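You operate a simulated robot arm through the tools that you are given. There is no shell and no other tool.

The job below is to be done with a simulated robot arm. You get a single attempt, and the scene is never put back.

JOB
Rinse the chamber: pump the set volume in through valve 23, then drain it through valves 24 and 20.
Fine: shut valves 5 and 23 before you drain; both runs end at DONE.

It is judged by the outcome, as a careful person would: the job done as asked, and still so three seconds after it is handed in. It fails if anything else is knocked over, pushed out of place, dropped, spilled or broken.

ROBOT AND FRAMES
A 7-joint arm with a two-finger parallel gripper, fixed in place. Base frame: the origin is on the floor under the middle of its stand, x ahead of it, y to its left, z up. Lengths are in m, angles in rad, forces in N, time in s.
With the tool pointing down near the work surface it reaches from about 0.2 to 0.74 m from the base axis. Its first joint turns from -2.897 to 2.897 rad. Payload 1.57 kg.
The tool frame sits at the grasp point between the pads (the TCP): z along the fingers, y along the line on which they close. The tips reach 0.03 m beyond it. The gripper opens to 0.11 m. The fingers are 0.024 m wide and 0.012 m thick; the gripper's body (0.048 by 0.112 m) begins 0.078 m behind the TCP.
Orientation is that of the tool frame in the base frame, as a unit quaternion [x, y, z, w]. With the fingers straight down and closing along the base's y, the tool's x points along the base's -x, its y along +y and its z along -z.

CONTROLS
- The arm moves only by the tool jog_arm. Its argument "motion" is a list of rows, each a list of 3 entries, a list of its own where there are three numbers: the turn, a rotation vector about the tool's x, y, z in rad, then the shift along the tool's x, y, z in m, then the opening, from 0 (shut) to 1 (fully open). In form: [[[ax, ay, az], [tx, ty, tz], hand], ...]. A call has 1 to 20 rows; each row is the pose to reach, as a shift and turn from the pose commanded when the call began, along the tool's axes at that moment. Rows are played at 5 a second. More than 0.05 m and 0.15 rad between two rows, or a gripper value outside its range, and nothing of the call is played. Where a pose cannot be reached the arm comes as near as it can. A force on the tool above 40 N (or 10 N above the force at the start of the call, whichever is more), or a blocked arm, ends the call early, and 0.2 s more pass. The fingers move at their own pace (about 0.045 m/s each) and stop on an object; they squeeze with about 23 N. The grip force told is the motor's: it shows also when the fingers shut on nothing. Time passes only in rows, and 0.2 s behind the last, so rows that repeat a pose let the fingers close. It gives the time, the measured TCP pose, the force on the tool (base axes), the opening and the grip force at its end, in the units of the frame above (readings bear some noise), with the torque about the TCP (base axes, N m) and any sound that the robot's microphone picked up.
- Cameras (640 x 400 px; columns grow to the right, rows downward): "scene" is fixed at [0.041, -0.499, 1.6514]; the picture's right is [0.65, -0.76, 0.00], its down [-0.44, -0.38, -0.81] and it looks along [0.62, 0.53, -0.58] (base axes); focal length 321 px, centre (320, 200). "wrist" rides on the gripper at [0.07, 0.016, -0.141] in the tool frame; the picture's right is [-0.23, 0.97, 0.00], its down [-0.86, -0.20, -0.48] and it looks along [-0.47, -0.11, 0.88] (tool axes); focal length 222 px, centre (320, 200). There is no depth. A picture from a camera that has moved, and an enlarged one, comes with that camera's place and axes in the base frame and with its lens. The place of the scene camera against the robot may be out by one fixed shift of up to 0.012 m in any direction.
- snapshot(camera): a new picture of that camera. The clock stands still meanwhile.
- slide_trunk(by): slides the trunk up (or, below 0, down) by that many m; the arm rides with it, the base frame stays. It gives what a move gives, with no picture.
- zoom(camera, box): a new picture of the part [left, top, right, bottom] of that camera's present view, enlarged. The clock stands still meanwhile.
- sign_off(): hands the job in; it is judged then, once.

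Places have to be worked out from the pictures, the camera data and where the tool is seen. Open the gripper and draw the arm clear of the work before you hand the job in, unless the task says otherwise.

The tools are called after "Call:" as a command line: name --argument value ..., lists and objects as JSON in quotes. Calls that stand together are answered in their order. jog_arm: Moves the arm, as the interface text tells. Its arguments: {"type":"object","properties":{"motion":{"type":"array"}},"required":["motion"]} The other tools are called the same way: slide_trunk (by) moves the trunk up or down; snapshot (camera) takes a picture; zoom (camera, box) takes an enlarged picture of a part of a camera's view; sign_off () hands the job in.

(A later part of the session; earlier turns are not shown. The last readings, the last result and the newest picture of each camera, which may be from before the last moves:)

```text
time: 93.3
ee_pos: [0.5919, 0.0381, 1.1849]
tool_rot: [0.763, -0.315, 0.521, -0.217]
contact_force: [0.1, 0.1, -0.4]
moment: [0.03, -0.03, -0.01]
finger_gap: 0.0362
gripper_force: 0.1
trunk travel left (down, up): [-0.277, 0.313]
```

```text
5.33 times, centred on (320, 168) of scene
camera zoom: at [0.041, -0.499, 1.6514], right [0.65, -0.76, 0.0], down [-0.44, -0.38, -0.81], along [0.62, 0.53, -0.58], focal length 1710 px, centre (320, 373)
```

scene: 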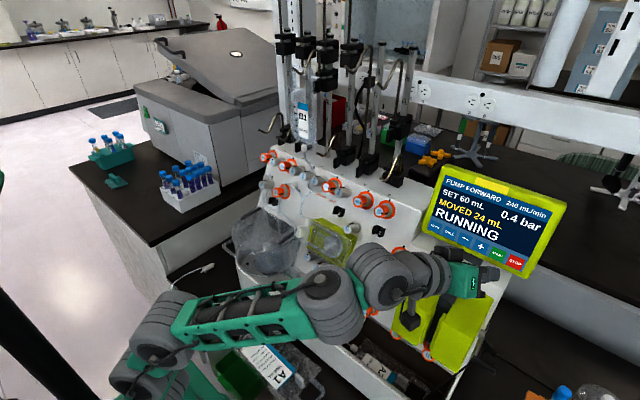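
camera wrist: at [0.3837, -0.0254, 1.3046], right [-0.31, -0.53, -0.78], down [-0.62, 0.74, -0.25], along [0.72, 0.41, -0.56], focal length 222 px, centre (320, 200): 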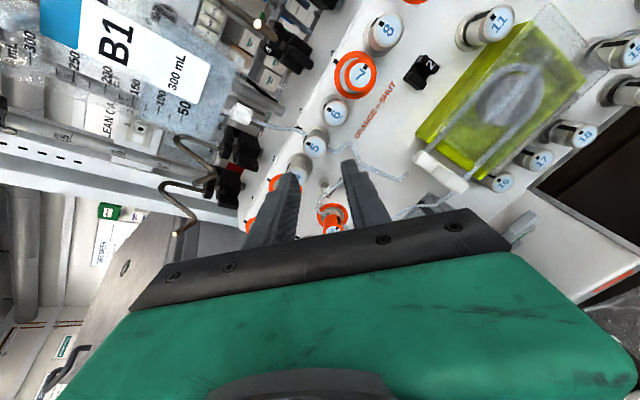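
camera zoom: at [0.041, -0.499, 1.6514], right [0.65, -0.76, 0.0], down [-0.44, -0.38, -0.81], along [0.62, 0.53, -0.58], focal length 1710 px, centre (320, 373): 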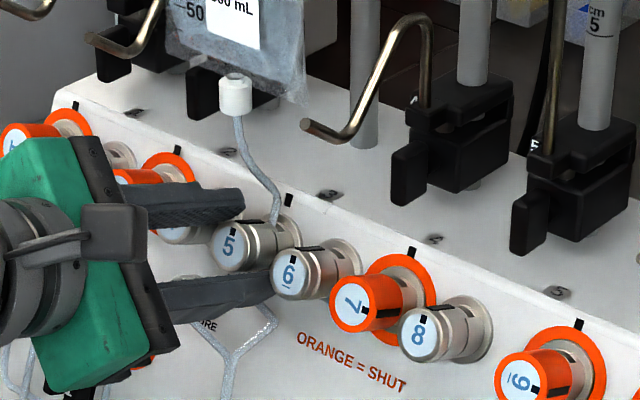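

Both fingers are clear of neighbours and the tube, with knob 5 centred. I close on it.

Call:
jog_arm --motion '[[[0, 0, 0], [0, 0, 0], 0.2], [[0, 0, 0], [0, 0, 0], 0.0], [[0, 0, 0], [0, 0, 0], 0.0], [[0, 0, 0], [0, 0, 0], 0.0]]'

Call:
zoom --camera "wrist" --box '[220, 100, 420, 225]'

```text
time: 94.3
ee_pos: [0.5909, 0.0368, 1.1853]
tool_rot: [0.763, -0.313, 0.521, -0.218]
contact_force: [-1.0, -1.1, -0.6]
moment: [-0.2, 0.56, -0.58]
finger_gap: 0.0273
gripper_force: 37.7
trunk travel left (down, up): [-0.277, 0.313]
```

```text
3.20 times, centred on (320, 162) of wrist
camera zoom: at [0.4749, -0.0239, 1.271], right [-0.31, -0.53, -0.79], down [-0.62, 0.74, -0.26], along [0.72, 0.41, -0.55], focal length 711 px, centre (320, 320)
```

zoom: 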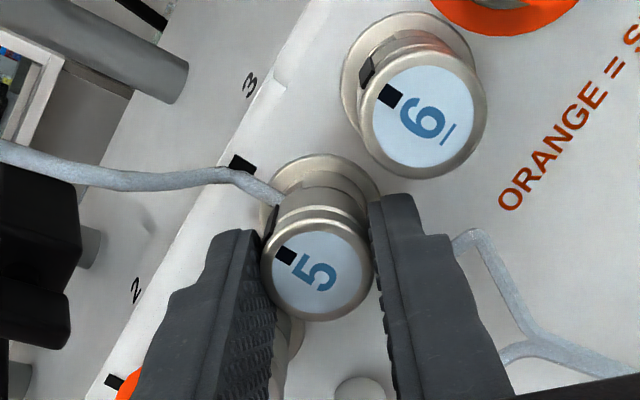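

Gripped evenly. I turn clockwise (positive about tool z) by 0.8 rad, then check.

Call:
jog_arm --motion '[[[0, 0, 0.1], [0, 0, 0], 0.0], [[0, 0, 0.2], [0, 0, 0], 0.0], [[0, 0, 0.3], [0, 0, 0], 0.0], [[0, 0, 0.4], [0, 0, 0], 0.0], [[0, 0, 0.5], [0, 0, 0], 0.0], [[0, 0, 0.6], [0, 0, 0], 0.0], [[0, 0, 0.7], [0, 0, 0], 0.0], [[0, 0, 0.8], [0, 0, 0], 0.0]]'

Call:
zoom --camera "wrist" --box '[220, 100, 420, 225]'

Call:
zoom --camera "scene" --box '[260, 130, 380, 205]'

```text
time: 96.1
ee_pos: [0.5916, 0.0379, 1.1859]
tool_rot: [-0.58, 0.586, -0.396, 0.404]
contact_force: [13.1, 3.6, 13.5]
moment: [-0.31, 0.51, -0.66]
finger_gap: 0.027
gripper_force: 37.7
trunk travel left (down, up): [-0.277, 0.313]
```

```text
3.20 times, centred on (320, 162) of wrist
camera zoom: at [0.4552, -0.0322, 1.2204], right [-0.35, 0.24, -0.91], down [-0.38, 0.85, 0.37], along [0.86, 0.47, -0.21], focal length 711 px, centre (320, 320)
```

zoom: 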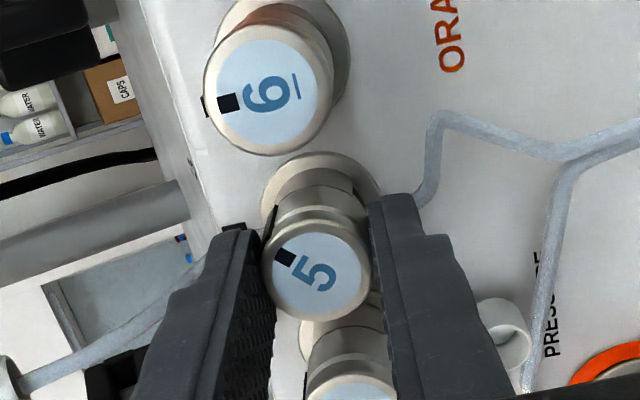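

```text
5.33 times, centred on (320, 168) of scene
camera zoom: at [0.041, -0.499, 1.6514], right [0.65, -0.76, 0.0], down [-0.44, -0.38, -0.81], along [0.62, 0.53, -0.58], focal length 1710 px, centre (320, 373)
```

zoom: 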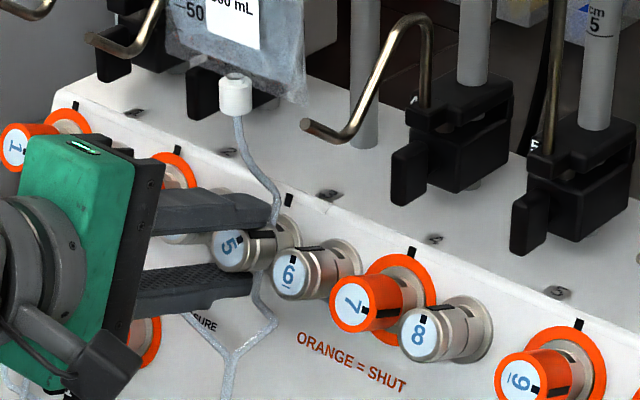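

The knob follows (its mark stays fixed to the fingers). About 17 N pushes the tool up in the panel plane, so my axis is slightly low. I shift up 2 mm to relieve it and finish the quarter turn gently.

Call:
jog_arm --motion '[[[0, 0, 0], [0, -0.001, 0], 0.0], [[0, 0, 0.05], [0, -0.002, 0], 0.0], [[0, 0, 0.15], [0, -0.002, 0], 0.0], [[0, 0, 0.25], [0, -0.002, 0], 0.0]]'

```text
time: 97.1
ee_pos: [0.5926, 0.0371, 1.1877]
tool_rot: [-0.504, 0.654, -0.341, 0.449]
contact_force: [7.2, 4.1, 10.7]
moment: [-0.26, 0.77, -0.53]
finger_gap: 0.027
gripper_force: 37.8
trunk travel left (down, up): [-0.277, 0.313]
```

The force is easing. I continue the turn with a touch more upward correction.

Call:
jog_arm --motion '[[[0, 0, 0.1], [-0.0009, -0.0013, 0], 0.0], [[0, 0, 0.2], [-0.0009, -0.0013, 0], 0.0], [[0, 0, 0.3], [-0.0009, -0.0013, 0], 0.0], [[0, 0, 0.4], [-0.0009, -0.0013, 0], 0.0], [[0, 0, 0.52], [-0.0009, -0.0013, 0], 0.0]]'

Call:
zoom --camera "wrist" --box '[220, 100, 420, 225]'

Call:
zoom --camera "scene" --box '[260, 130, 380, 205]'

```text
time: 98.3
ee_pos: [0.5916, 0.0366, 1.1881]
tool_rot: [-0.317, 0.763, -0.215, 0.522]
contact_force: [-4.8, -1.1, 1.5]
moment: [0.02, 1.18, -0.11]
finger_gap: 0.0267
gripper_force: 37.2
trunk travel left (down, up): [-0.277, 0.313]
```

```text
3.20 times, centred on (320, 162) of wrist
camera zoom: at [0.4398, -0.001, 1.1819], right [-0.2, 0.85, -0.49], down [-0.18, 0.46, 0.87], along [0.96, 0.26, 0.06], focal length 711 px, centre (320, 320)
```

zoom: 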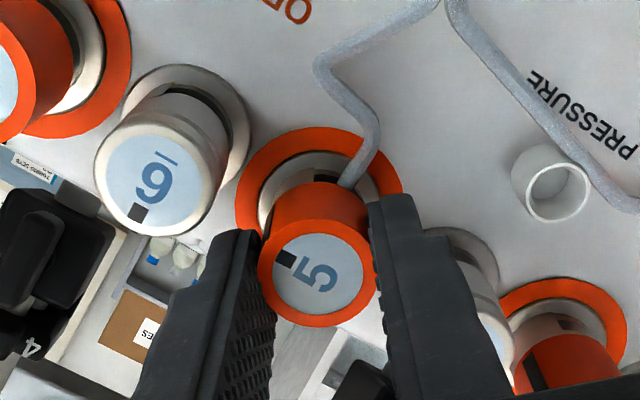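

```text
5.33 times, centred on (320, 168) of scene
camera zoom: at [0.041, -0.499, 1.6514], right [0.65, -0.76, 0.0], down [-0.44, -0.38, -0.81], along [0.62, 0.53, -0.58], focal length 1710 px, centre (320, 373)
```

zoom: 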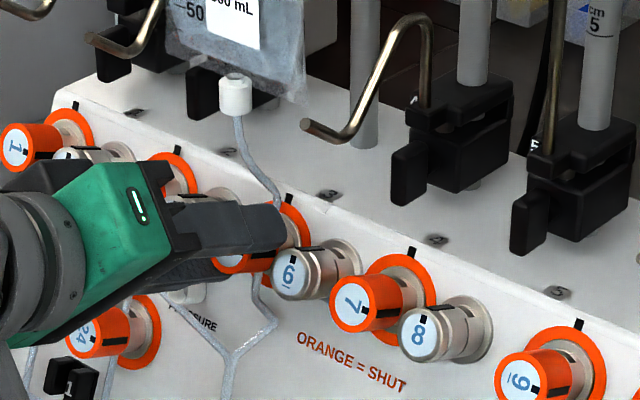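

Valve 5 is shut: orange, mark at the right like the other shut knobs. I release with a small opening and back straight out.

Call:
jog_arm --motion '[[[0, 0, 0], [0, 0, 0], 0.28], [[0, 0, 0], [0, 0, 0], 0.33], [[0, 0, 0], [0, 0, 0], 0.33], [[0, 0, 0], [0, 0, -0.012], 0.33], [[0, 0, 0], [0, 0, -0.03], 0.33], [[0, 0, 0], [0, 0, -0.06], 0.33], [[0, 0, 0], [0, 0, -0.1], 0.33]]'

Call:
zoom --camera "scene" --box '[240, 120, 400, 220]'

Call:
snapshot --camera "wrist"

```text
time: 99.9
ee_pos: [0.4987, 0.0364, 1.2241]
tool_rot: [-0.319, 0.762, -0.214, 0.522]
contact_force: [1.0, 0.0, -0.2]
moment: [0.0, 0.0, -0.02]
finger_gap: 0.0365
gripper_force: 0.0
trunk travel left (down, up): [-0.277, 0.313]
```

```text
4.00 times, centred on (320, 170) of scene
camera zoom: at [0.041, -0.499, 1.6514], right [0.65, -0.76, 0.0], down [-0.44, -0.38, -0.81], along [0.62, 0.53, -0.58], focal length 1283 px, centre (320, 320)
```

zoom: 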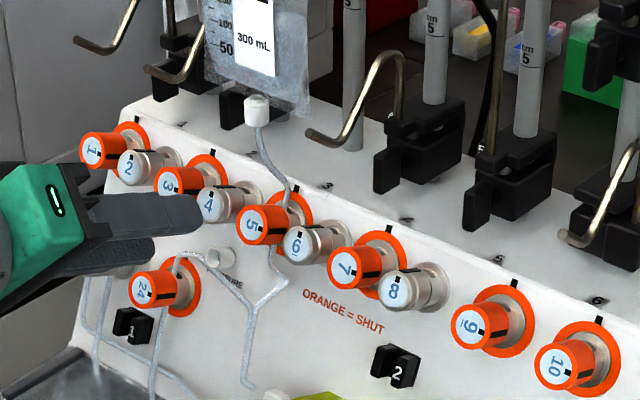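

```text
taken
camera wrist: at [0.3474, -0.001, 1.2184], right [-0.2, 0.85, -0.49], down [-0.18, 0.46, 0.87], along [0.96, 0.26, 0.06], focal length 222 px, centre (320, 200)
```

wrist: 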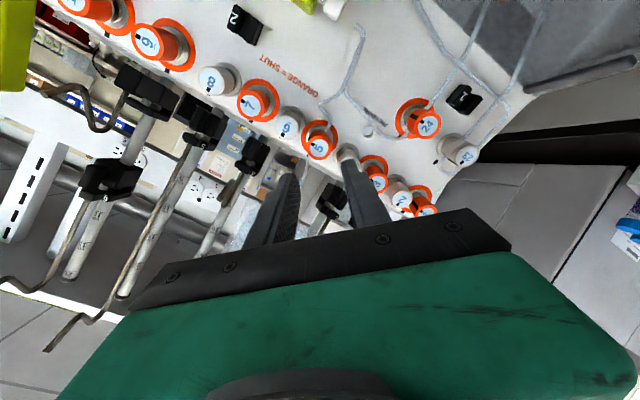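

Valve 5 shut; 4 and 6 unchanged. Now valve 23: I move to 10 cm in front of it with the present roll (-0.79), which leaves +90° available.

Call:
jog_arm --motion '[[[0, 0, 0], [-0.0078, 0.0273, 0.0023], 0.36], [[0, 0, 0], [-0.0156, 0.0546, 0.0045], 0.4], [[0, 0, 0], [-0.0234, 0.082, 0.0068], 0.42], [[0, 0, 0], [-0.0312, 0.1093, 0.0091], 0.42], [[0, 0, 0], [-0.039, 0.1366, 0.0113], 0.42], [[0, 0, 0], [-0.0468, 0.1639, 0.0136], 0.42], [[0, 0, 0], [-0.0468, 0.1639, 0.0136], 0.42]]'

Call:
zoom --camera "wrist" --box '[240, 90, 400, 190]'

```text
time: 101.5
ee_pos: [0.482, 0.187, 1.1423]
tool_rot: [-0.318, 0.761, -0.215, 0.522]
contact_force: [-0.1, 0.3, 0.0]
moment: [-0.01, 0.02, 0.01]
finger_gap: 0.0464
gripper_force: 0.1
trunk travel left (down, up): [-0.277, 0.313]
```

```text
4.00 times, centred on (320, 140) of wrist
camera zoom: at [0.3291, 0.1491, 1.1367], right [-0.2, 0.85, -0.49], down [-0.18, 0.46, 0.87], along [0.96, 0.26, 0.06], focal length 888 px, centre (320, 440)
```

zoom: 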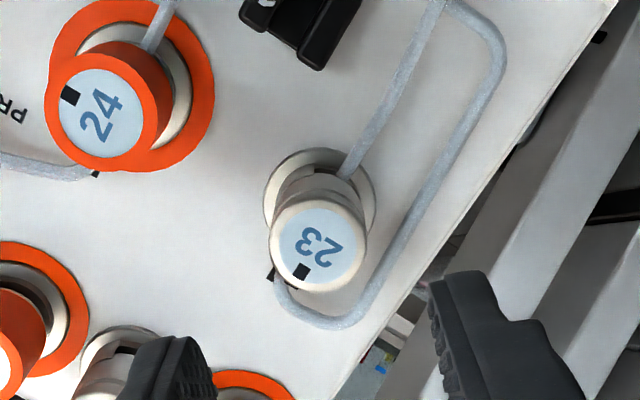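

Valve 23 is nearly on axis; image and the earlier grip pose agree on a 3 mm correction along tool x. I advance with that correction to just before the face and look once more.

Call:
jog_arm --motion '[[[0, 0, 0], [0.003, -0.0004, 0.015], 0.42], [[0, 0, 0], [0.003, -0.0004, 0.035], 0.42], [[0, 0, 0], [0.003, -0.0004, 0.055], 0.42], [[0, 0, 0], [0.003, -0.0004, 0.066], 0.42], [[0, 0, 0], [0.003, -0.0004, 0.066], 0.42]]'

Call:
zoom --camera "wrist" --box '[220, 100, 420, 225]'

```text
time: 102.7
ee_pos: [0.542, 0.1846, 1.1164]
tool_rot: [-0.319, 0.761, -0.215, 0.522]
contact_force: [0.5, -0.2, 0.0]
moment: [0.02, 0.04, -0.03]
finger_gap: 0.0463
gripper_force: 0.1
trunk travel left (down, up): [-0.277, 0.313]
```

```text
3.20 times, centred on (320, 162) of wrist
camera zoom: at [0.3897, 0.1461, 1.1108], right [-0.2, 0.85, -0.49], down [-0.18, 0.46, 0.87], along [0.96, 0.26, 0.06], focal length 711 px, centre (320, 320)
```

zoom: 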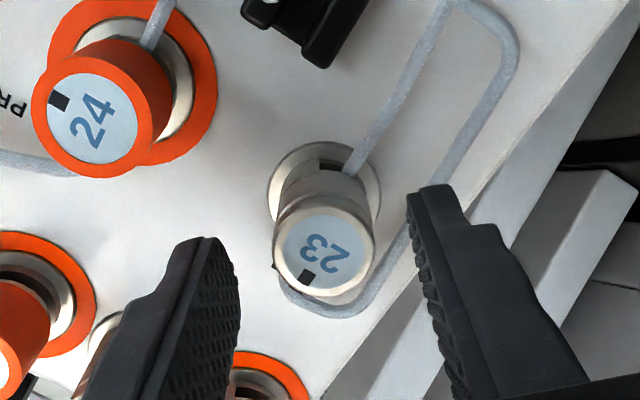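

Centred. I advance 1.8 cm and close on knob 23.

Call:
jog_arm --motion '[[[0, 0, 0], [0, 0, 0.009], 0.42], [[0, 0, 0], [0, 0, 0.018], 0.42], [[0, 0, 0], [0, 0, 0.018], 0.42], [[0, 0, 0], [0, 0, 0.018], 0.1], [[0, 0, 0], [0, 0, 0.018], 0.0], [[0, 0, 0], [0, 0, 0.018], 0.0], [[0, 0, 0], [0, 0, 0.018], 0.0]]'

Call:
zoom --camera "wrist" --box '[220, 100, 420, 225]'

```text
time: 104.3
ee_pos: [0.5581, 0.1846, 1.1091]
tool_rot: [-0.32, 0.762, -0.214, 0.521]
contact_force: [-2.4, 1.6, -4.3]
moment: [0.31, 0.44, 0.73]
finger_gap: 0.0266
gripper_force: 37.7
trunk travel left (down, up): [-0.277, 0.313]
```

```text
3.20 times, centred on (320, 162) of wrist
camera zoom: at [0.4064, 0.1463, 1.1037], right [-0.2, 0.85, -0.49], down [-0.18, 0.46, 0.87], along [0.96, 0.26, 0.06], focal length 711 px, centre (320, 320)
```

zoom: 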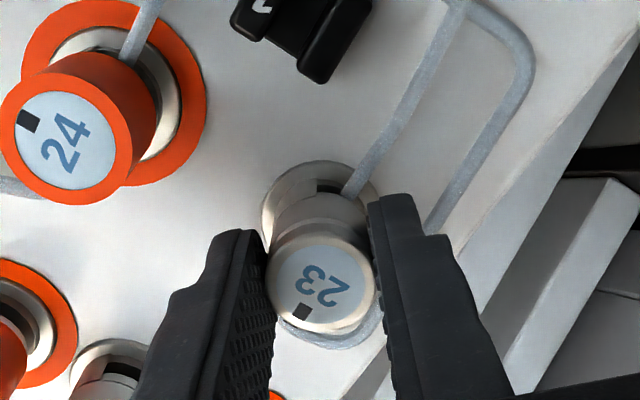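

Gripped with low side force. I turn clockwise by 0.8 rad and check.

Call:
jog_arm --motion '[[[0, 0, 0.1], [0, 0, 0], 0.0], [[0, 0, 0.2], [0, 0, 0], 0.0], [[0, 0, 0.3], [0, 0, 0], 0.0], [[0, 0, 0.4], [0, 0, 0], 0.0], [[0, 0, 0.5], [0, 0, 0], 0.0], [[0, 0, 0.6], [0, 0, 0], 0.0], [[0, 0, 0.7], [0, 0, 0], 0.0], [[0, 0, 0.8], [0, 0, 0], 0.0]]'

```text
time: 106.1
ee_pos: [0.5601, 0.1855, 1.1088]
tool_rot: [0.003, 0.826, 0.005, 0.564]
contact_force: [-3.3, 9.1, -10.6]
moment: [-0.07, -0.36, -0.14]
finger_gap: 0.0267
gripper_force: 37.1
trunk travel left (down, up): [-0.277, 0.313]
```

Modest side force (14 N), so I ease 1 mm toward it and finish the quarter turn.

Call:
jog_arm --motion '[[[0, 0, 0.1], [0.001, 0.001, 0], 0.0], [[0, 0, 0.2], [0.001, 0.001, 0], 0.0], [[0, 0, 0.3], [0.001, 0.001, 0], 0.0], [[0, 0, 0.4], [0.001, 0.001, 0], 0.0], [[0, 0, 0.5], [0.001, 0.001, 0], 0.0], [[0, 0, 0.6], [0.001, 0.001, 0], 0.0], [[0, 0, 0.7], [0.001, 0.001, 0], 0.0], [[0, 0, 0.77], [0.001, 0.001, 0], 0.0]]'

Call:
zoom --camera "wrist" --box '[220, 100, 420, 225]'

```text
time: 107.9
ee_pos: [0.5585, 0.1866, 1.1101]
tool_rot: [0.314, 0.763, 0.217, 0.521]
contact_force: [7.2, 9.1, 2.2]
moment: [-0.74, 0.14, -0.41]
finger_gap: 0.0272
gripper_force: 37.9
trunk travel left (down, up): [-0.277, 0.313]
```

```text
3.20 times, centred on (320, 162) of wrist
camera zoom: at [0.4142, 0.2465, 1.1249], right [0.3, 0.53, 0.79], down [-0.27, -0.75, 0.61], along [0.91, -0.4, -0.08], focal length 711 px, centre (320, 320)
```

zoom: 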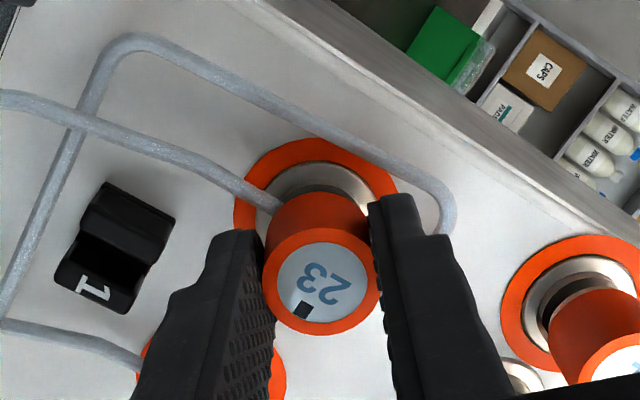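

Valve 23 is shut again: orange, mark right, stop reached. I release, back out 9 cm, and move across to valve 24.

Call:
jog_arm --motion '[[[0, 0, -0.02], [0, 0, 0], 0.28], [[0, 0, -0.02], [0, 0, 0], 0.42], [[0, 0, -0.02], [0, 0, 0], 0.42], [[0, 0, -0.02], [0, 0, -0.015], 0.42], [[0, 0, -0.02], [0, 0, -0.035], 0.42], [[0, 0, -0.02], [0, 0, -0.06], 0.42], [[0, 0, -0.02], [0, 0, -0.085], 0.42]]'

Call:
zoom --camera "scene" --box '[240, 120, 400, 220]'

Call:
snapshot --camera "wrist"

```text
time: 109.5
ee_pos: [0.4781, 0.1864, 1.1405]
tool_rot: [0.305, 0.767, 0.212, 0.523]
contact_force: [0.2, 0.7, -0.1]
moment: [0.04, -0.01, 0.0]
finger_gap: 0.0461
gripper_force: 0.0
trunk travel left (down, up): [-0.277, 0.313]
```

```text
4.00 times, centred on (320, 170) of scene
camera zoom: at [0.041, -0.499, 1.6514], right [0.65, -0.76, 0.0], down [-0.44, -0.38, -0.81], along [0.62, 0.53, -0.58], focal length 1283 px, centre (320, 320)
```

zoom: 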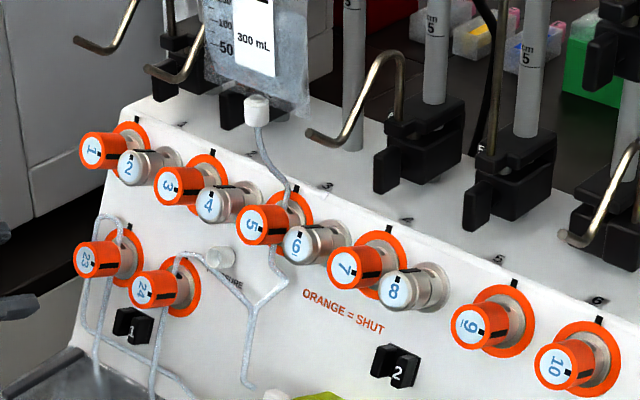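

```text
taken
camera wrist: at [0.3338, 0.2443, 1.1543], right [0.3, 0.55, 0.78], down [-0.27, -0.74, 0.62], along [0.92, -0.4, -0.07], focal length 222 px, centre (320, 200)
```

wrist: 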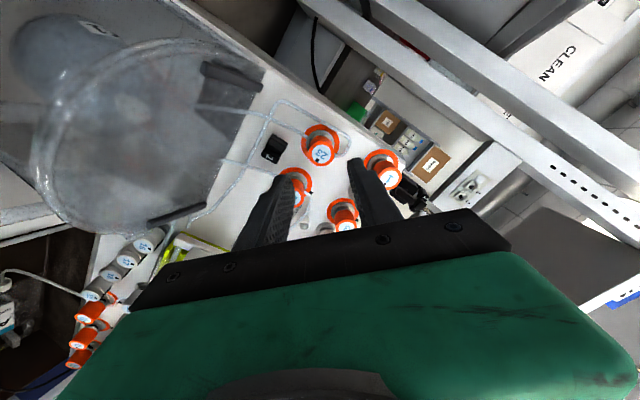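

Both 5 and 23 show orange. I move across to valve 24 and check the alignment.

Call:
jog_arm --motion '[[[0, 0, 0], [-0.0145, -0.0158, 0.0011], 0.42], [[0, 0, 0], [-0.029, -0.0317, 0.0022], 0.42], [[0, 0, 0], [-0.0435, -0.0475, 0.0033], 0.42], [[0, 0, 0], [-0.0435, -0.0475, 0.0033], 0.42]]'

Call:
zoom --camera "wrist" --box '[240, 90, 400, 190]'

```text
time: 110.5
ee_pos: [0.4818, 0.1201, 1.1367]
tool_rot: [0.304, 0.767, 0.214, 0.523]
contact_force: [-0.1, -0.6, 0.0]
moment: [0.0, 0.01, 0.02]
finger_gap: 0.0462
gripper_force: 0.0
trunk travel left (down, up): [-0.277, 0.313]
```

```text
4.00 times, centred on (320, 140) of wrist
camera zoom: at [0.3371, 0.18, 1.1514], right [0.3, 0.55, 0.78], down [-0.27, -0.74, 0.62], along [0.92, -0.4, -0.07], focal length 888 px, centre (320, 440)
```

zoom: 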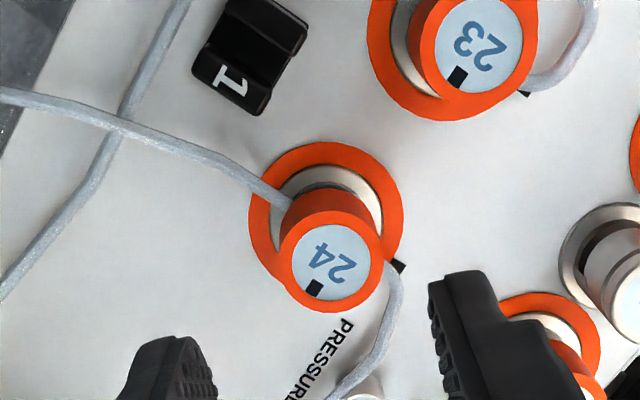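

Knob 24 is about 3 mm off axis. I correct that while advancing to just before the face.

Call:
jog_arm --motion '[[[0, 0, 0], [-0.0033, 0.0015, 0.015], 0.42], [[0, 0, 0], [-0.0033, 0.0015, 0.035], 0.42], [[0, 0, 0], [-0.0033, 0.0015, 0.055], 0.42], [[0, 0, 0], [-0.0033, 0.0015, 0.066], 0.42], [[0, 0, 0], [-0.0033, 0.0015, 0.066], 0.42]]'

Call:
zoom --camera "wrist" --box '[220, 100, 420, 225]'

```text
time: 111.7
ee_pos: [0.5452, 0.1195, 1.1171]
tool_rot: [0.306, 0.766, 0.212, 0.523]
contact_force: [-0.7, 0.3, 0.0]
moment: [-0.02, -0.01, 0.03]
finger_gap: 0.046
gripper_force: 0.0
trunk travel left (down, up): [-0.277, 0.313]
```

```text
3.20 times, centred on (320, 162) of wrist
camera zoom: at [0.3997, 0.179, 1.1307], right [0.3, 0.55, 0.78], down [-0.27, -0.74, 0.62], along [0.92, -0.4, -0.07], focal length 711 px, centre (320, 320)
```

zoom: 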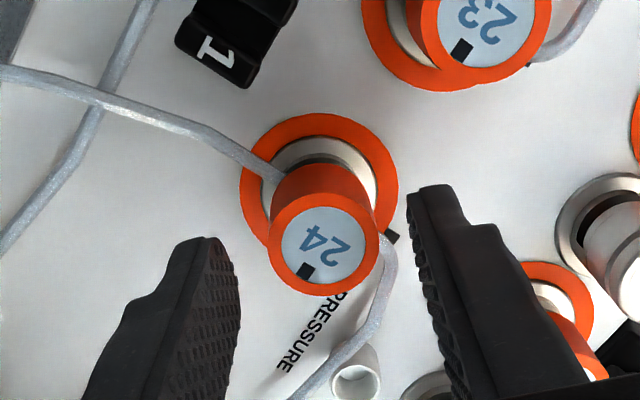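

Centred on knob 24; the tube at its collar lies deeper than the tips will go. I advance 1.6 cm and close.

Call:
jog_arm --motion '[[[0, 0, 0], [0, 0, 0.008], 0.42], [[0, 0, 0], [0, 0, 0.016], 0.42], [[0, 0, 0], [0, 0, 0.016], 0.42], [[0, 0, 0], [0, 0, 0.016], 0.1], [[0, 0, 0], [0, 0, 0.016], 0.0], [[0, 0, 0], [0, 0, 0.016], 0.0], [[0, 0, 0], [0, 0, 0.016], 0.0]]'

Call:
zoom --camera "wrist" --box '[220, 100, 420, 225]'

```text
time: 113.3
ee_pos: [0.5603, 0.1204, 1.1108]
tool_rot: [0.306, 0.766, 0.211, 0.524]
contact_force: [4.1, 3.2, 4.3]
moment: [-0.1, 0.64, -0.26]
finger_gap: 0.0269
gripper_force: 37.6
trunk travel left (down, up): [-0.277, 0.313]
```

```text
3.20 times, centred on (320, 162) of wrist
camera zoom: at [0.4146, 0.1799, 1.1253], right [0.3, 0.55, 0.78], down [-0.27, -0.74, 0.62], along [0.92, -0.4, -0.07], focal length 711 px, centre (320, 320)
```

zoom: 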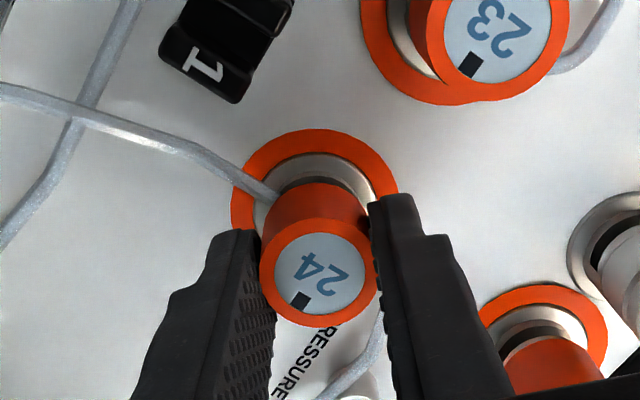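

Gripped. I turn counter-clockwise 0.8 rad and check the force.

Call:
jog_arm --motion '[[[0, 0, -0.1], [0, 0, 0], 0.0], [[0, 0, -0.2], [0, 0, 0], 0.0], [[0, 0, -0.3], [0, 0, 0], 0.0], [[0, 0, -0.4], [0, 0, 0], 0.0], [[0, 0, -0.5], [0, 0, 0], 0.0], [[0, 0, -0.6], [0, 0, 0], 0.0], [[0, 0, -0.7], [0, 0, 0], 0.0], [[0, 0, -0.8], [0, 0, 0], 0.0]]'

```text
time: 115.1
ee_pos: [0.5595, 0.1211, 1.1112]
tool_rot: [-0.018, 0.824, -0.01, 0.566]
contact_force: [8.9, 13.8, 12.1]
moment: [0.02, 0.07, 0.02]
finger_gap: 0.0264
gripper_force: 37.2
trunk travel left (down, up): [-0.277, 0.313]
```

About 20 N of side load, so I ease 1.5 mm toward it and finish the quarter turn.

Call:
jog_arm --motion '[[[0, 0, -0.05], [-0.0015, 0.0015, 0], 0.0], [[0, 0, -0.15], [-0.0015, 0.0015, 0], 0.0], [[0, 0, -0.25], [-0.0015, 0.0015, 0], 0.0], [[0, 0, -0.35], [-0.0015, 0.0015, 0], 0.0], [[0, 0, -0.45], [-0.0015, 0.0015, 0], 0.0], [[0, 0, -0.55], [-0.0015, 0.0015, 0], 0.0], [[0, 0, -0.65], [-0.0015, 0.0015, 0], 0.0], [[0, 0, -0.77], [-0.0015, 0.0015, 0], 0.0]]'

Call:
zoom --camera "wrist" --box '[220, 100, 420, 225]'

```text
time: 116.9
ee_pos: [0.5601, 0.1224, 1.1116]
tool_rot: [-0.328, 0.758, -0.22, 0.518]
contact_force: [-6.2, 7.4, -4.3]
moment: [0.54, 0.11, 1.38]
finger_gap: 0.0268
gripper_force: 37.4
trunk travel left (down, up): [-0.277, 0.313]
```

```text
3.20 times, centred on (320, 162) of wrist
camera zoom: at [0.4076, 0.0828, 1.1061], right [-0.2, 0.83, -0.51], down [-0.18, 0.48, 0.86], along [0.96, 0.27, 0.05], focal length 711 px, centre (320, 320)
```

zoom: 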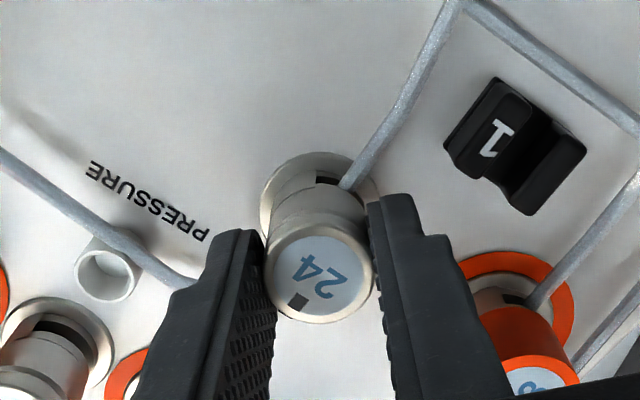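

Valve 24 is open (grey, mark up). I release and back straight out.

Call:
jog_arm --motion '[[[0, 0, 0.02], [0, 0, 0], 0.28], [[0, 0, 0.02], [0, 0, 0], 0.36], [[0, 0, 0.02], [0, 0, 0], 0.36], [[0, 0, 0.02], [0, 0, -0.015], 0.36], [[0, 0, 0.02], [0, 0, -0.035], 0.36], [[0, 0, 0.02], [0, 0, -0.065], 0.36], [[0, 0, 0.02], [0, 0, -0.1], 0.36]]'

Call:
zoom --camera "scene" --box '[240, 120, 400, 220]'

Call:
zoom --camera "scene" --box '[320, 240, 480, 365]'

```text
time: 118.5
ee_pos: [0.4665, 0.1215, 1.15]
tool_rot: [-0.319, 0.761, -0.215, 0.523]
contact_force: [-0.3, -0.6, 0.2]
moment: [-0.01, -0.02, 0.03]
finger_gap: 0.0395
gripper_force: 0.0
trunk travel left (down, up): [-0.277, 0.313]
```

```text
4.00 times, centred on (320, 170) of scene
camera zoom: at [0.041, -0.499, 1.6514], right [0.65, -0.76, 0.0], down [-0.44, -0.38, -0.81], along [0.62, 0.53, -0.58], focal length 1283 px, centre (320, 320)
```

zoom: 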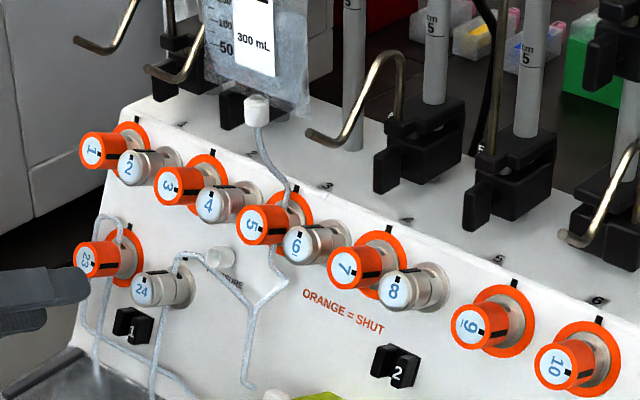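

```text
3.20 times, centred on (400, 302) of scene
camera zoom: at [0.041, -0.499, 1.6514], right [0.65, -0.76, 0.0], down [-0.44, -0.38, -0.81], along [0.62, 0.53, -0.58], focal length 1026 px, centre (64, -128)
```

zoom: 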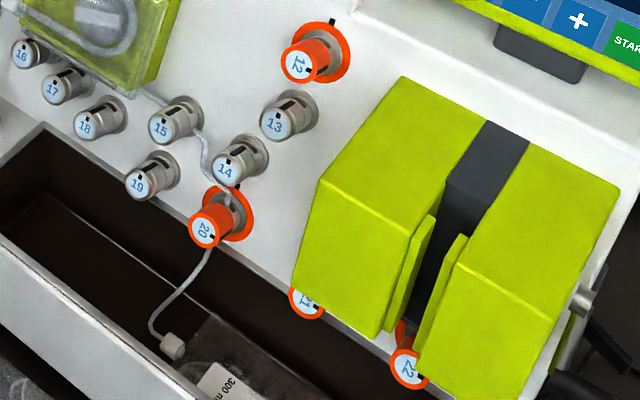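

24 open, 23 and 5 shut, neighbours unchanged. Valve 20 is next, near the yellow pump block, so I move to the right at a safe height to get a closer view of that corner.

Call:
jog_arm --motion '[[[0, 0, 0], [0.0286, -0.0219, -0.0028], 0.36], [[0, 0, 0], [0.0572, -0.0438, -0.0056], 0.36], [[0, 0, 0], [0.0858, -0.0657, -0.0084], 0.36], [[0, 0, 0], [0.1144, -0.0876, -0.0112], 0.36], [[0, 0, 0], [0.1429, -0.1094, -0.0141], 0.36], [[0, 0, 0], [0.1715, -0.1313, -0.0169], 0.36], [[0, 0, 0], [0.2001, -0.1532, -0.0197], 0.36], [[0, 0, 0], [0.2287, -0.1751, -0.0225], 0.36], [[0, 0, 0], [0.2573, -0.197, -0.0253], 0.36], [[0, 0, 0], [0.2573, -0.197, -0.0253], 0.36]]'

Call:
slide_trunk --by -0.1

Call:
snapshot --camera "wrist"

Call:
snapshot --camera "scene"

```text
time: 119.2
ee_pos: [0.4459, 0.1807, 1.0949]
tool_rot: [-0.459, 0.719, -0.139, 0.502]
contact_force: [0.8, 0.1, 0.0]
moment: [0.01, -0.02, 0.03]
finger_gap: 0.0394
gripper_force: 0.0
trunk travel left (down, up): [-0.277, 0.313]
stopped in row 3: the arm was blocked; the commanded pose is now the measured one
```

```text
time: 120.0
ee_pos: [0.4466, 0.1804, 1.0462]
tool_rot: [-0.455, 0.716, -0.139, 0.51]
contact_force: [-13.9, -6.5, 19.3]
moment: [0.01, 0.31, 0.09]
finger_gap: 0.0318
gripper_force: 0.1
trunk travel left (down, up): [-0.22, 0.37]
stopped: the force on the tool passed its limit at 52 N (the readings are from after the stop); the commanded pose is now the measured one
```

```text
taken
camera wrist: at [0.3137, 0.0968, 1.0544], right [-0.48, 0.71, -0.51], down [-0.25, 0.44, 0.86], along [0.84, 0.54, -0.03], focal length 222 px, centre (320, 200)
```

wrist: 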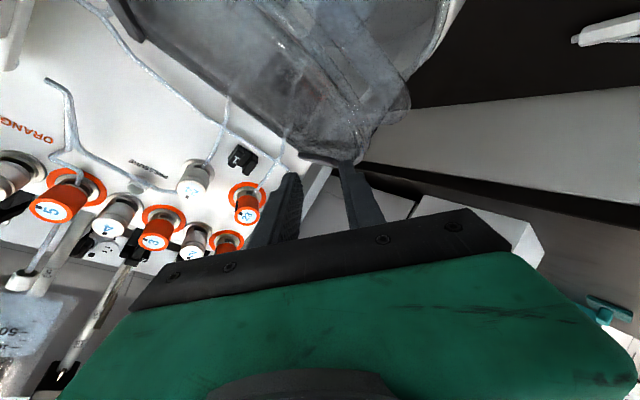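

```text
taken
```

scene: 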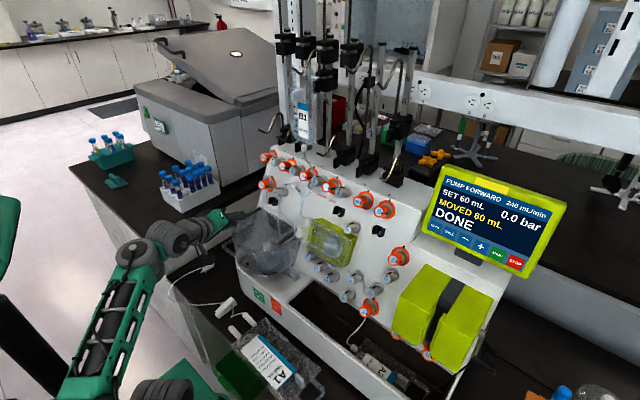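

The arm took an unexpected joint jump (blocked), and the trunk move I had queued then pressed a finger onto the chamber before it stopped. I should not have queued them together. I reverse that slide straight up right away.

Call:
slide_trunk --by 0.06

```text
time: 121.0
ee_pos: [0.4491, 0.1804, 1.1023]
tool_rot: [-0.458, 0.718, -0.14, 0.506]
contact_force: [0.5, -0.4, 0.6]
moment: [0.01, 0.02, 0.01]
finger_gap: 0.0395
gripper_force: 0.1
trunk travel left (down, up): [-0.28, 0.31]
```

The contact is released, with force near zero. I check that the chamber, tubes and valves are all still in place.

Call:
zoom --camera "scene" --box '[210, 160, 370, 290]'

Call:
zoom --camera "scene" --box '[0, 60, 320, 400]'

Call:
snapshot --camera "wrist"

```text
3.08 times, centred on (290, 225) of scene
camera zoom: at [0.041, -0.499, 1.6514], right [0.65, -0.76, 0.0], down [-0.44, -0.38, -0.81], along [0.62, 0.53, -0.58], focal length 987 px, centre (412, 123)
```

zoom: 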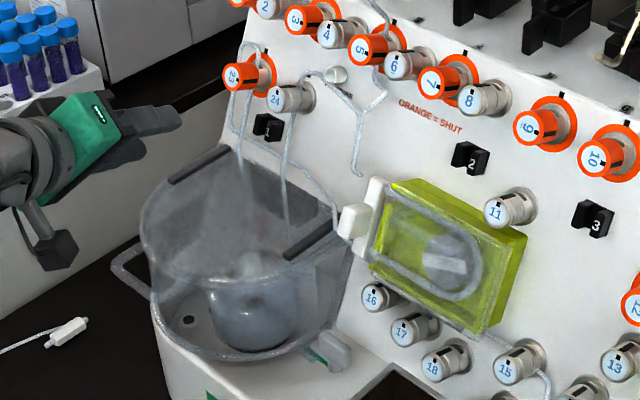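

```text
1.18 times, centred on (160, 230) of scene
camera zoom: at [0.041, -0.499, 1.6514], right [0.65, -0.76, 0.0], down [-0.44, -0.38, -0.81], along [0.62, 0.53, -0.58], focal length 377 px, centre (508, 165)
```

zoom: 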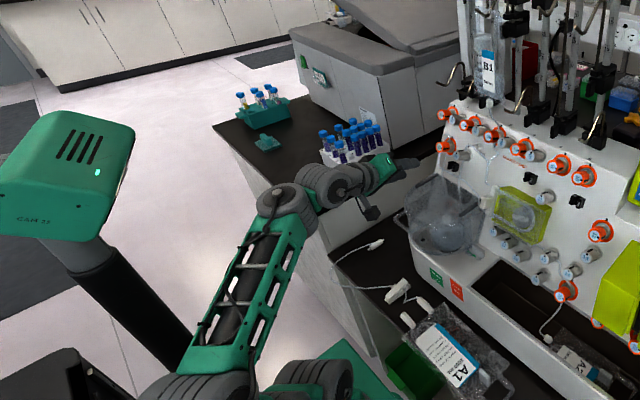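

```text
taken
camera wrist: at [0.3161, 0.0978, 1.1123], right [-0.49, 0.71, -0.51], down [-0.25, 0.45, 0.86], along [0.84, 0.54, -0.04], focal length 222 px, centre (320, 200)
```

wrist: 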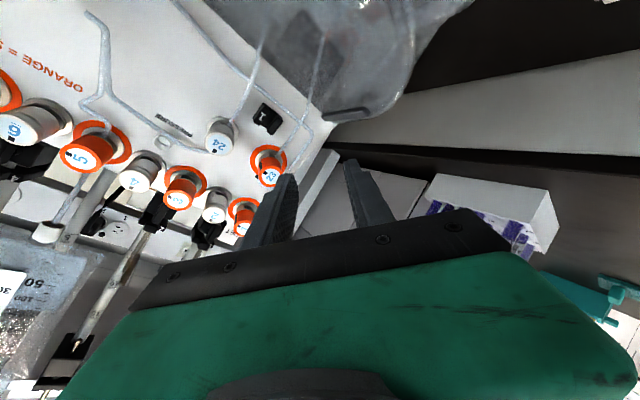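

The chamber, tubes and valves look unchanged. I raise the hand 8 cm and square the tool to the panel again in small steps.

Call:
jog_arm --motion '[[[0.0414, 0.0252, 0], [-0.0037, -0.0099, -0.0102], 0.36], [[0.0829, 0.0505, 0], [-0.0075, -0.0197, -0.0203], 0.36], [[0.1243, 0.0757, 0], [-0.0112, -0.0296, -0.0305], 0.36], [[0.1657, 0.1009, 0], [-0.015, -0.0394, -0.0407], 0.36], [[0.2072, 0.1262, 0], [-0.0187, -0.0492, -0.0508], 0.36], [[0.2486, 0.1514, 0], [-0.0225, -0.0591, -0.061], 0.36]]'

Call:
zoom --camera "scene" --box '[0, 60, 320, 400]'

```text
time: 122.4
ee_pos: [0.4287, 0.1512, 1.1819]
tool_rot: [-0.378, 0.731, -0.263, 0.504]
contact_force: [-0.3, -0.1, -1.1]
moment: [0.01, -0.02, 0.0]
finger_gap: 0.0396
gripper_force: 0.1
trunk travel left (down, up): [-0.28, 0.31]
```

```text
1.18 times, centred on (160, 230) of scene
camera zoom: at [0.041, -0.499, 1.6514], right [0.65, -0.76, 0.0], down [-0.44, -0.38, -0.81], along [0.62, 0.53, -0.58], focal length 377 px, centre (508, 165)
```

zoom: 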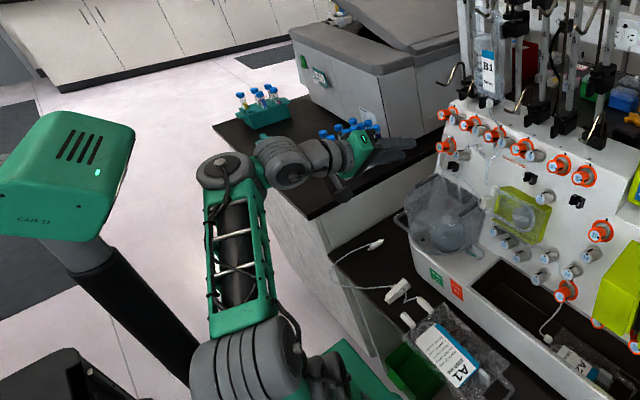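

The tool is square to the panel again, though the elbow took a different posture. I move right in small steps and watch.

Call:
jog_arm --motion '[[[0, 0, 0], [0.0155, -0.0128, -0.0001], 0.36], [[0, 0, 0], [0.0309, -0.0255, -0.0001], 0.36], [[0, 0, 0], [0.0464, -0.0383, -0.0002], 0.36], [[0, 0, 0], [0.0618, -0.0511, -0.0002], 0.36], [[0, 0, 0], [0.0773, -0.0638, -0.0003], 0.36]]'

Call:
zoom --camera "scene" --box '[0, 60, 320, 400]'

```text
time: 123.6
ee_pos: [0.4314, 0.0554, 1.1876]
tool_rot: [-0.385, 0.729, -0.259, 0.503]
contact_force: [0.3, 0.8, 0.4]
moment: [-0.04, 0.01, -0.02]
finger_gap: 0.0394
gripper_force: 0.0
trunk travel left (down, up): [-0.28, 0.31]
```

```text
1.18 times, centred on (160, 230) of scene
camera zoom: at [0.041, -0.499, 1.6514], right [0.65, -0.76, 0.0], down [-0.44, -0.38, -0.81], along [0.62, 0.53, -0.58], focal length 377 px, centre (508, 165)
```

zoom: 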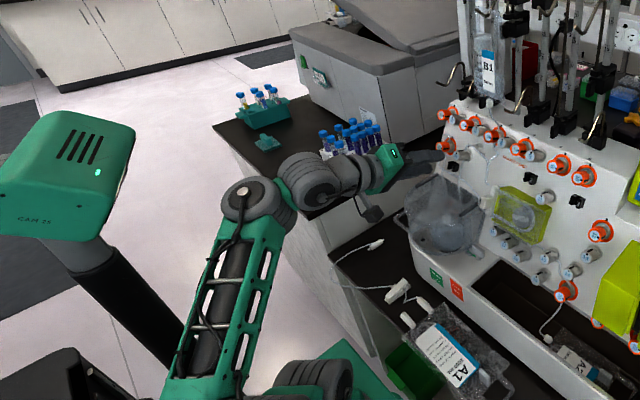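

Good. I continue right another 12 cm in small steps.

Call:
jog_arm --motion '[[[0, 0, 0], [0.0164, -0.0114, -0.0002], 0.36], [[0, 0, 0], [0.0329, -0.0228, -0.0004], 0.36], [[0, 0, 0], [0.0493, -0.0342, -0.0006], 0.36], [[0, 0, 0], [0.0657, -0.0455, -0.0008], 0.36], [[0, 0, 0], [0.0822, -0.0569, -0.001], 0.36], [[0, 0, 0], [0.0986, -0.0683, -0.0012], 0.36]]'

Call:
zoom --camera "scene" --box '[0, 60, 320, 400]'

Call:
snapshot --camera "wrist"

```text
time: 124.1
ee_pos: [0.4178, 0.1393, 1.1727]
tool_rot: [-0.491, 0.674, -0.188, 0.519]
contact_force: [0.4, -1.3, -0.2]
moment: [0.0, -0.03, 0.03]
finger_gap: 0.0395
gripper_force: 0.0
trunk travel left (down, up): [-0.28, 0.31]
stopped in row 2: the arm was blocked; the commanded pose is now the measured one
```

```text
1.18 times, centred on (160, 230) of scene
camera zoom: at [0.041, -0.499, 1.6514], right [0.65, -0.76, 0.0], down [-0.44, -0.38, -0.81], along [0.62, 0.53, -0.58], focal length 377 px, centre (508, 165)
```

zoom: 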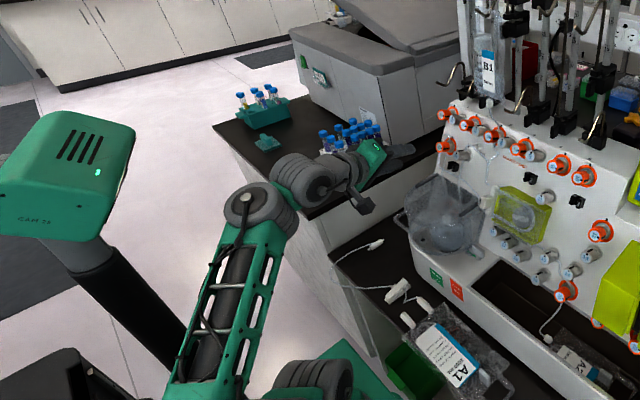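

```text
taken
camera wrist: at [0.2875, 0.051, 1.1787], right [-0.46, 0.63, -0.63], down [-0.35, 0.52, 0.78], along [0.82, 0.58, -0.02], focal length 222 px, centre (320, 200)
```

wrist: 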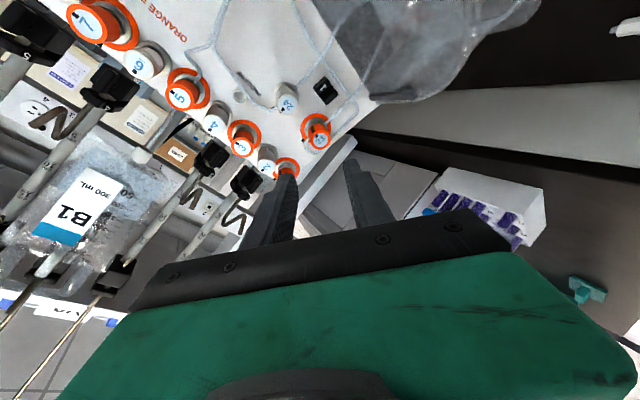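

It jumped again when moving right past y of about 0.03 with this roll angle, so that roll is near a stop in this posture. I square the tool and roll it to a positive angle, like the one that worked earlier, before going right.

Call:
jog_arm --motion '[[[0.055, 0.0687, 0], [0, 0, 0], 0.36], [[0.11, 0.1373, 0], [0, 0, 0], 0.36], [[0.165, 0.206, 0], [0, 0, 0], 0.36], [[0.165, 0.206, 0], [0, 0, 0], 0.36]]'

```text
time: 125.1
ee_pos: [0.4177, 0.1384, 1.1738]
tool_rot: [-0.424, 0.706, -0.294, 0.485]
contact_force: [-0.2, 0.4, -0.4]
moment: [0.01, 0.0, 0.01]
finger_gap: 0.0397
gripper_force: 0.0
trunk travel left (down, up): [-0.28, 0.31]
```

Square again, with roll about -1.08. I roll +1.68 rad in place to about +0.6.

Call:
jog_arm --motion '[[[0, 0, 0.14], [0, 0, 0], 0.36], [[0, 0, 0.28], [0, 0, 0], 0.36], [[0, 0, 0.42], [0, 0, 0], 0.36], [[0, 0, 0.56], [0, 0, 0], 0.36], [[0, 0, 0.7], [0, 0, 0], 0.36], [[0, 0, 0.84], [0, 0, 0], 0.36], [[0, 0, 0.98], [0, 0, 0], 0.36], [[0, 0, 1.12], [0, 0, 0], 0.36], [[0, 0, 1.26], [0, 0, 0], 0.36], [[0, 0, 1.4], [0, 0, 0], 0.36], [[0, 0, 1.54], [0, 0, 0], 0.36], [[0, 0, 1.68], [0, 0, 0], 0.36]]'

Call:
zoom --camera "scene" --box '[0, 60, 320, 400]'

```text
time: 127.7
ee_pos: [0.4172, 0.1386, 1.1732]
tool_rot: [0.244, 0.787, 0.167, 0.542]
contact_force: [0.5, 0.0, -0.1]
moment: [-0.03, 0.01, 0.02]
finger_gap: 0.0398
gripper_force: 0.0
trunk travel left (down, up): [-0.28, 0.31]
```

```text
1.18 times, centred on (160, 230) of scene
camera zoom: at [0.041, -0.499, 1.6514], right [0.65, -0.76, 0.0], down [-0.44, -0.38, -0.81], along [0.62, 0.53, -0.58], focal length 377 px, centre (508, 165)
```

zoom: 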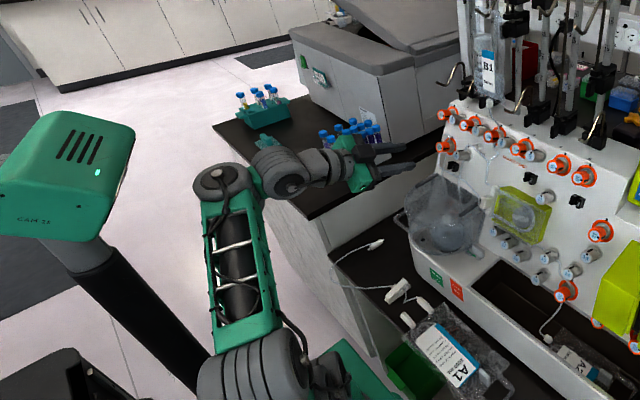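

Rolled fine. I move right 10 cm in small steps.

Call:
jog_arm --motion '[[[0, 0, 0], [-0.0113, -0.0165, 0], 0.36], [[0, 0, 0], [-0.0226, -0.033, 0], 0.36], [[0, 0, 0], [-0.0339, -0.0495, 0], 0.36], [[0, 0, 0], [-0.0452, -0.066, 0], 0.36], [[0, 0, 0], [-0.0565, -0.0825, 0], 0.36]]'

```text
time: 128.9
ee_pos: [0.417, 0.0438, 1.1732]
tool_rot: [0.237, 0.79, 0.168, 0.541]
contact_force: [1.2, 0.4, 0.1]
moment: [0.0, -0.03, 0.0]
finger_gap: 0.0397
gripper_force: 0.0
trunk travel left (down, up): [-0.28, 0.31]
```

Fine so far. Another 6 cm right.

Call:
jog_arm --motion '[[[0, 0, 0], [-0.0085, -0.0124, 0], 0.36], [[0, 0, 0], [-0.017, -0.0248, 0], 0.36], [[0, 0, 0], [-0.0254, -0.0371, 0], 0.36], [[0, 0, 0], [-0.0339, -0.0495, 0], 0.36]]'

Call:
zoom --camera "scene" --box '[0, 60, 320, 400]'

```text
time: 129.4
ee_pos: [0.4046, 0.1279, 1.159]
tool_rot: [0.122, 0.825, 0.231, 0.502]
contact_force: [1.1, 0.2, 0.3]
moment: [-0.04, 0.02, 0.01]
finger_gap: 0.0395
gripper_force: 0.1
trunk travel left (down, up): [-0.28, 0.31]
stopped in row 2: the arm was blocked; the commanded pose is now the measured one
```

```text
1.18 times, centred on (160, 230) of scene
camera zoom: at [0.041, -0.499, 1.6514], right [0.65, -0.76, 0.0], down [-0.44, -0.38, -0.81], along [0.62, 0.53, -0.58], focal length 377 px, centre (508, 165)
```

zoom: 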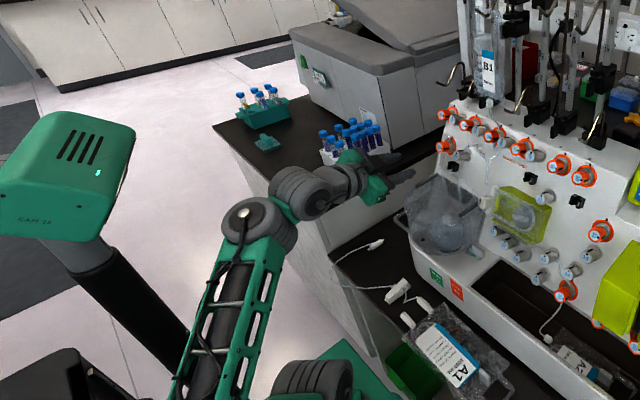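

Blocked again near y of about 0.02 regardless of roll, so the cause is being too close to the body (x about 0.42) in this posture. I go out to x = 0.50 and square up, then try moving right from there.

Call:
jog_arm --motion '[[[0.0423, -0.0325, 0], [-0.0164, 0.0013, 0.013], 0.36], [[0.0846, -0.065, 0], [-0.0328, 0.0026, 0.026], 0.36], [[0.1269, -0.0976, 0], [-0.0491, 0.0039, 0.039], 0.36], [[0.1692, -0.1301, 0], [-0.0655, 0.0052, 0.052], 0.36], [[0.2115, -0.1626, 0], [-0.0819, 0.0065, 0.065], 0.36], [[0.2115, -0.1626, 0], [-0.0819, 0.0065, 0.065], 0.36]]'

Call:
zoom --camera "scene" --box '[0, 60, 320, 400]'

```text
time: 130.8
ee_pos: [0.5005, 0.1151, 1.2008]
tool_rot: [0.193, 0.8, 0.131, 0.553]
contact_force: [-0.4, -0.6, -0.2]
moment: [-0.01, -0.02, 0.01]
finger_gap: 0.0393
gripper_force: 0.2
trunk travel left (down, up): [-0.28, 0.31]
```

```text
1.18 times, centred on (160, 230) of scene
camera zoom: at [0.041, -0.499, 1.6514], right [0.65, -0.76, 0.0], down [-0.44, -0.38, -0.81], along [0.62, 0.53, -0.58], focal length 377 px, centre (508, 165)
```

zoom: 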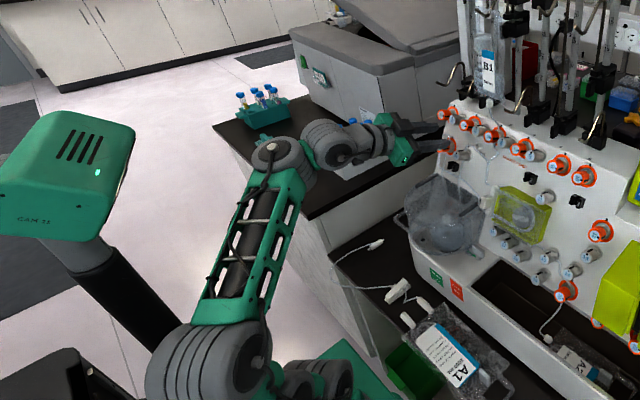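

Squared at x = 0.50. Now I move right 8 cm with a slight yaw to the right, as in the move that worked before.

Call:
jog_arm --motion '[[[0.0334, -0.0169, 0.0142], [-0.0091, -0.0178, 0.0001], 0.36], [[0.0668, -0.0338, 0.0284], [-0.0182, -0.0356, 0.0002], 0.36], [[0.1002, -0.0507, 0.0426], [-0.0273, -0.0534, 0.0003], 0.36], [[0.1336, -0.0676, 0.0568], [-0.0364, -0.0712, 0.0004], 0.36]]'

Call:
zoom --camera "scene" --box '[0, 60, 320, 400]'

```text
time: 131.8
ee_pos: [0.5006, 0.0323, 1.2007]
tool_rot: [0.257, 0.782, 0.087, 0.561]
contact_force: [-0.1, -0.1, -0.9]
moment: [0.01, 0.0, 0.0]
finger_gap: 0.0396
gripper_force: 0.1
trunk travel left (down, up): [-0.28, 0.31]
```

```text
1.18 times, centred on (160, 230) of scene
camera zoom: at [0.041, -0.499, 1.6514], right [0.65, -0.76, 0.0], down [-0.44, -0.38, -0.81], along [0.62, 0.53, -0.58], focal length 377 px, centre (508, 165)
```

zoom: 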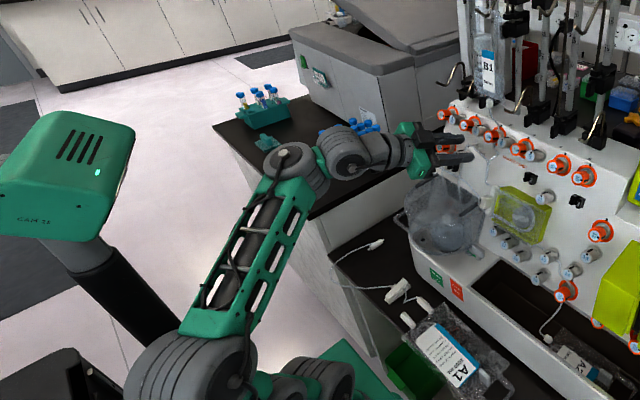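

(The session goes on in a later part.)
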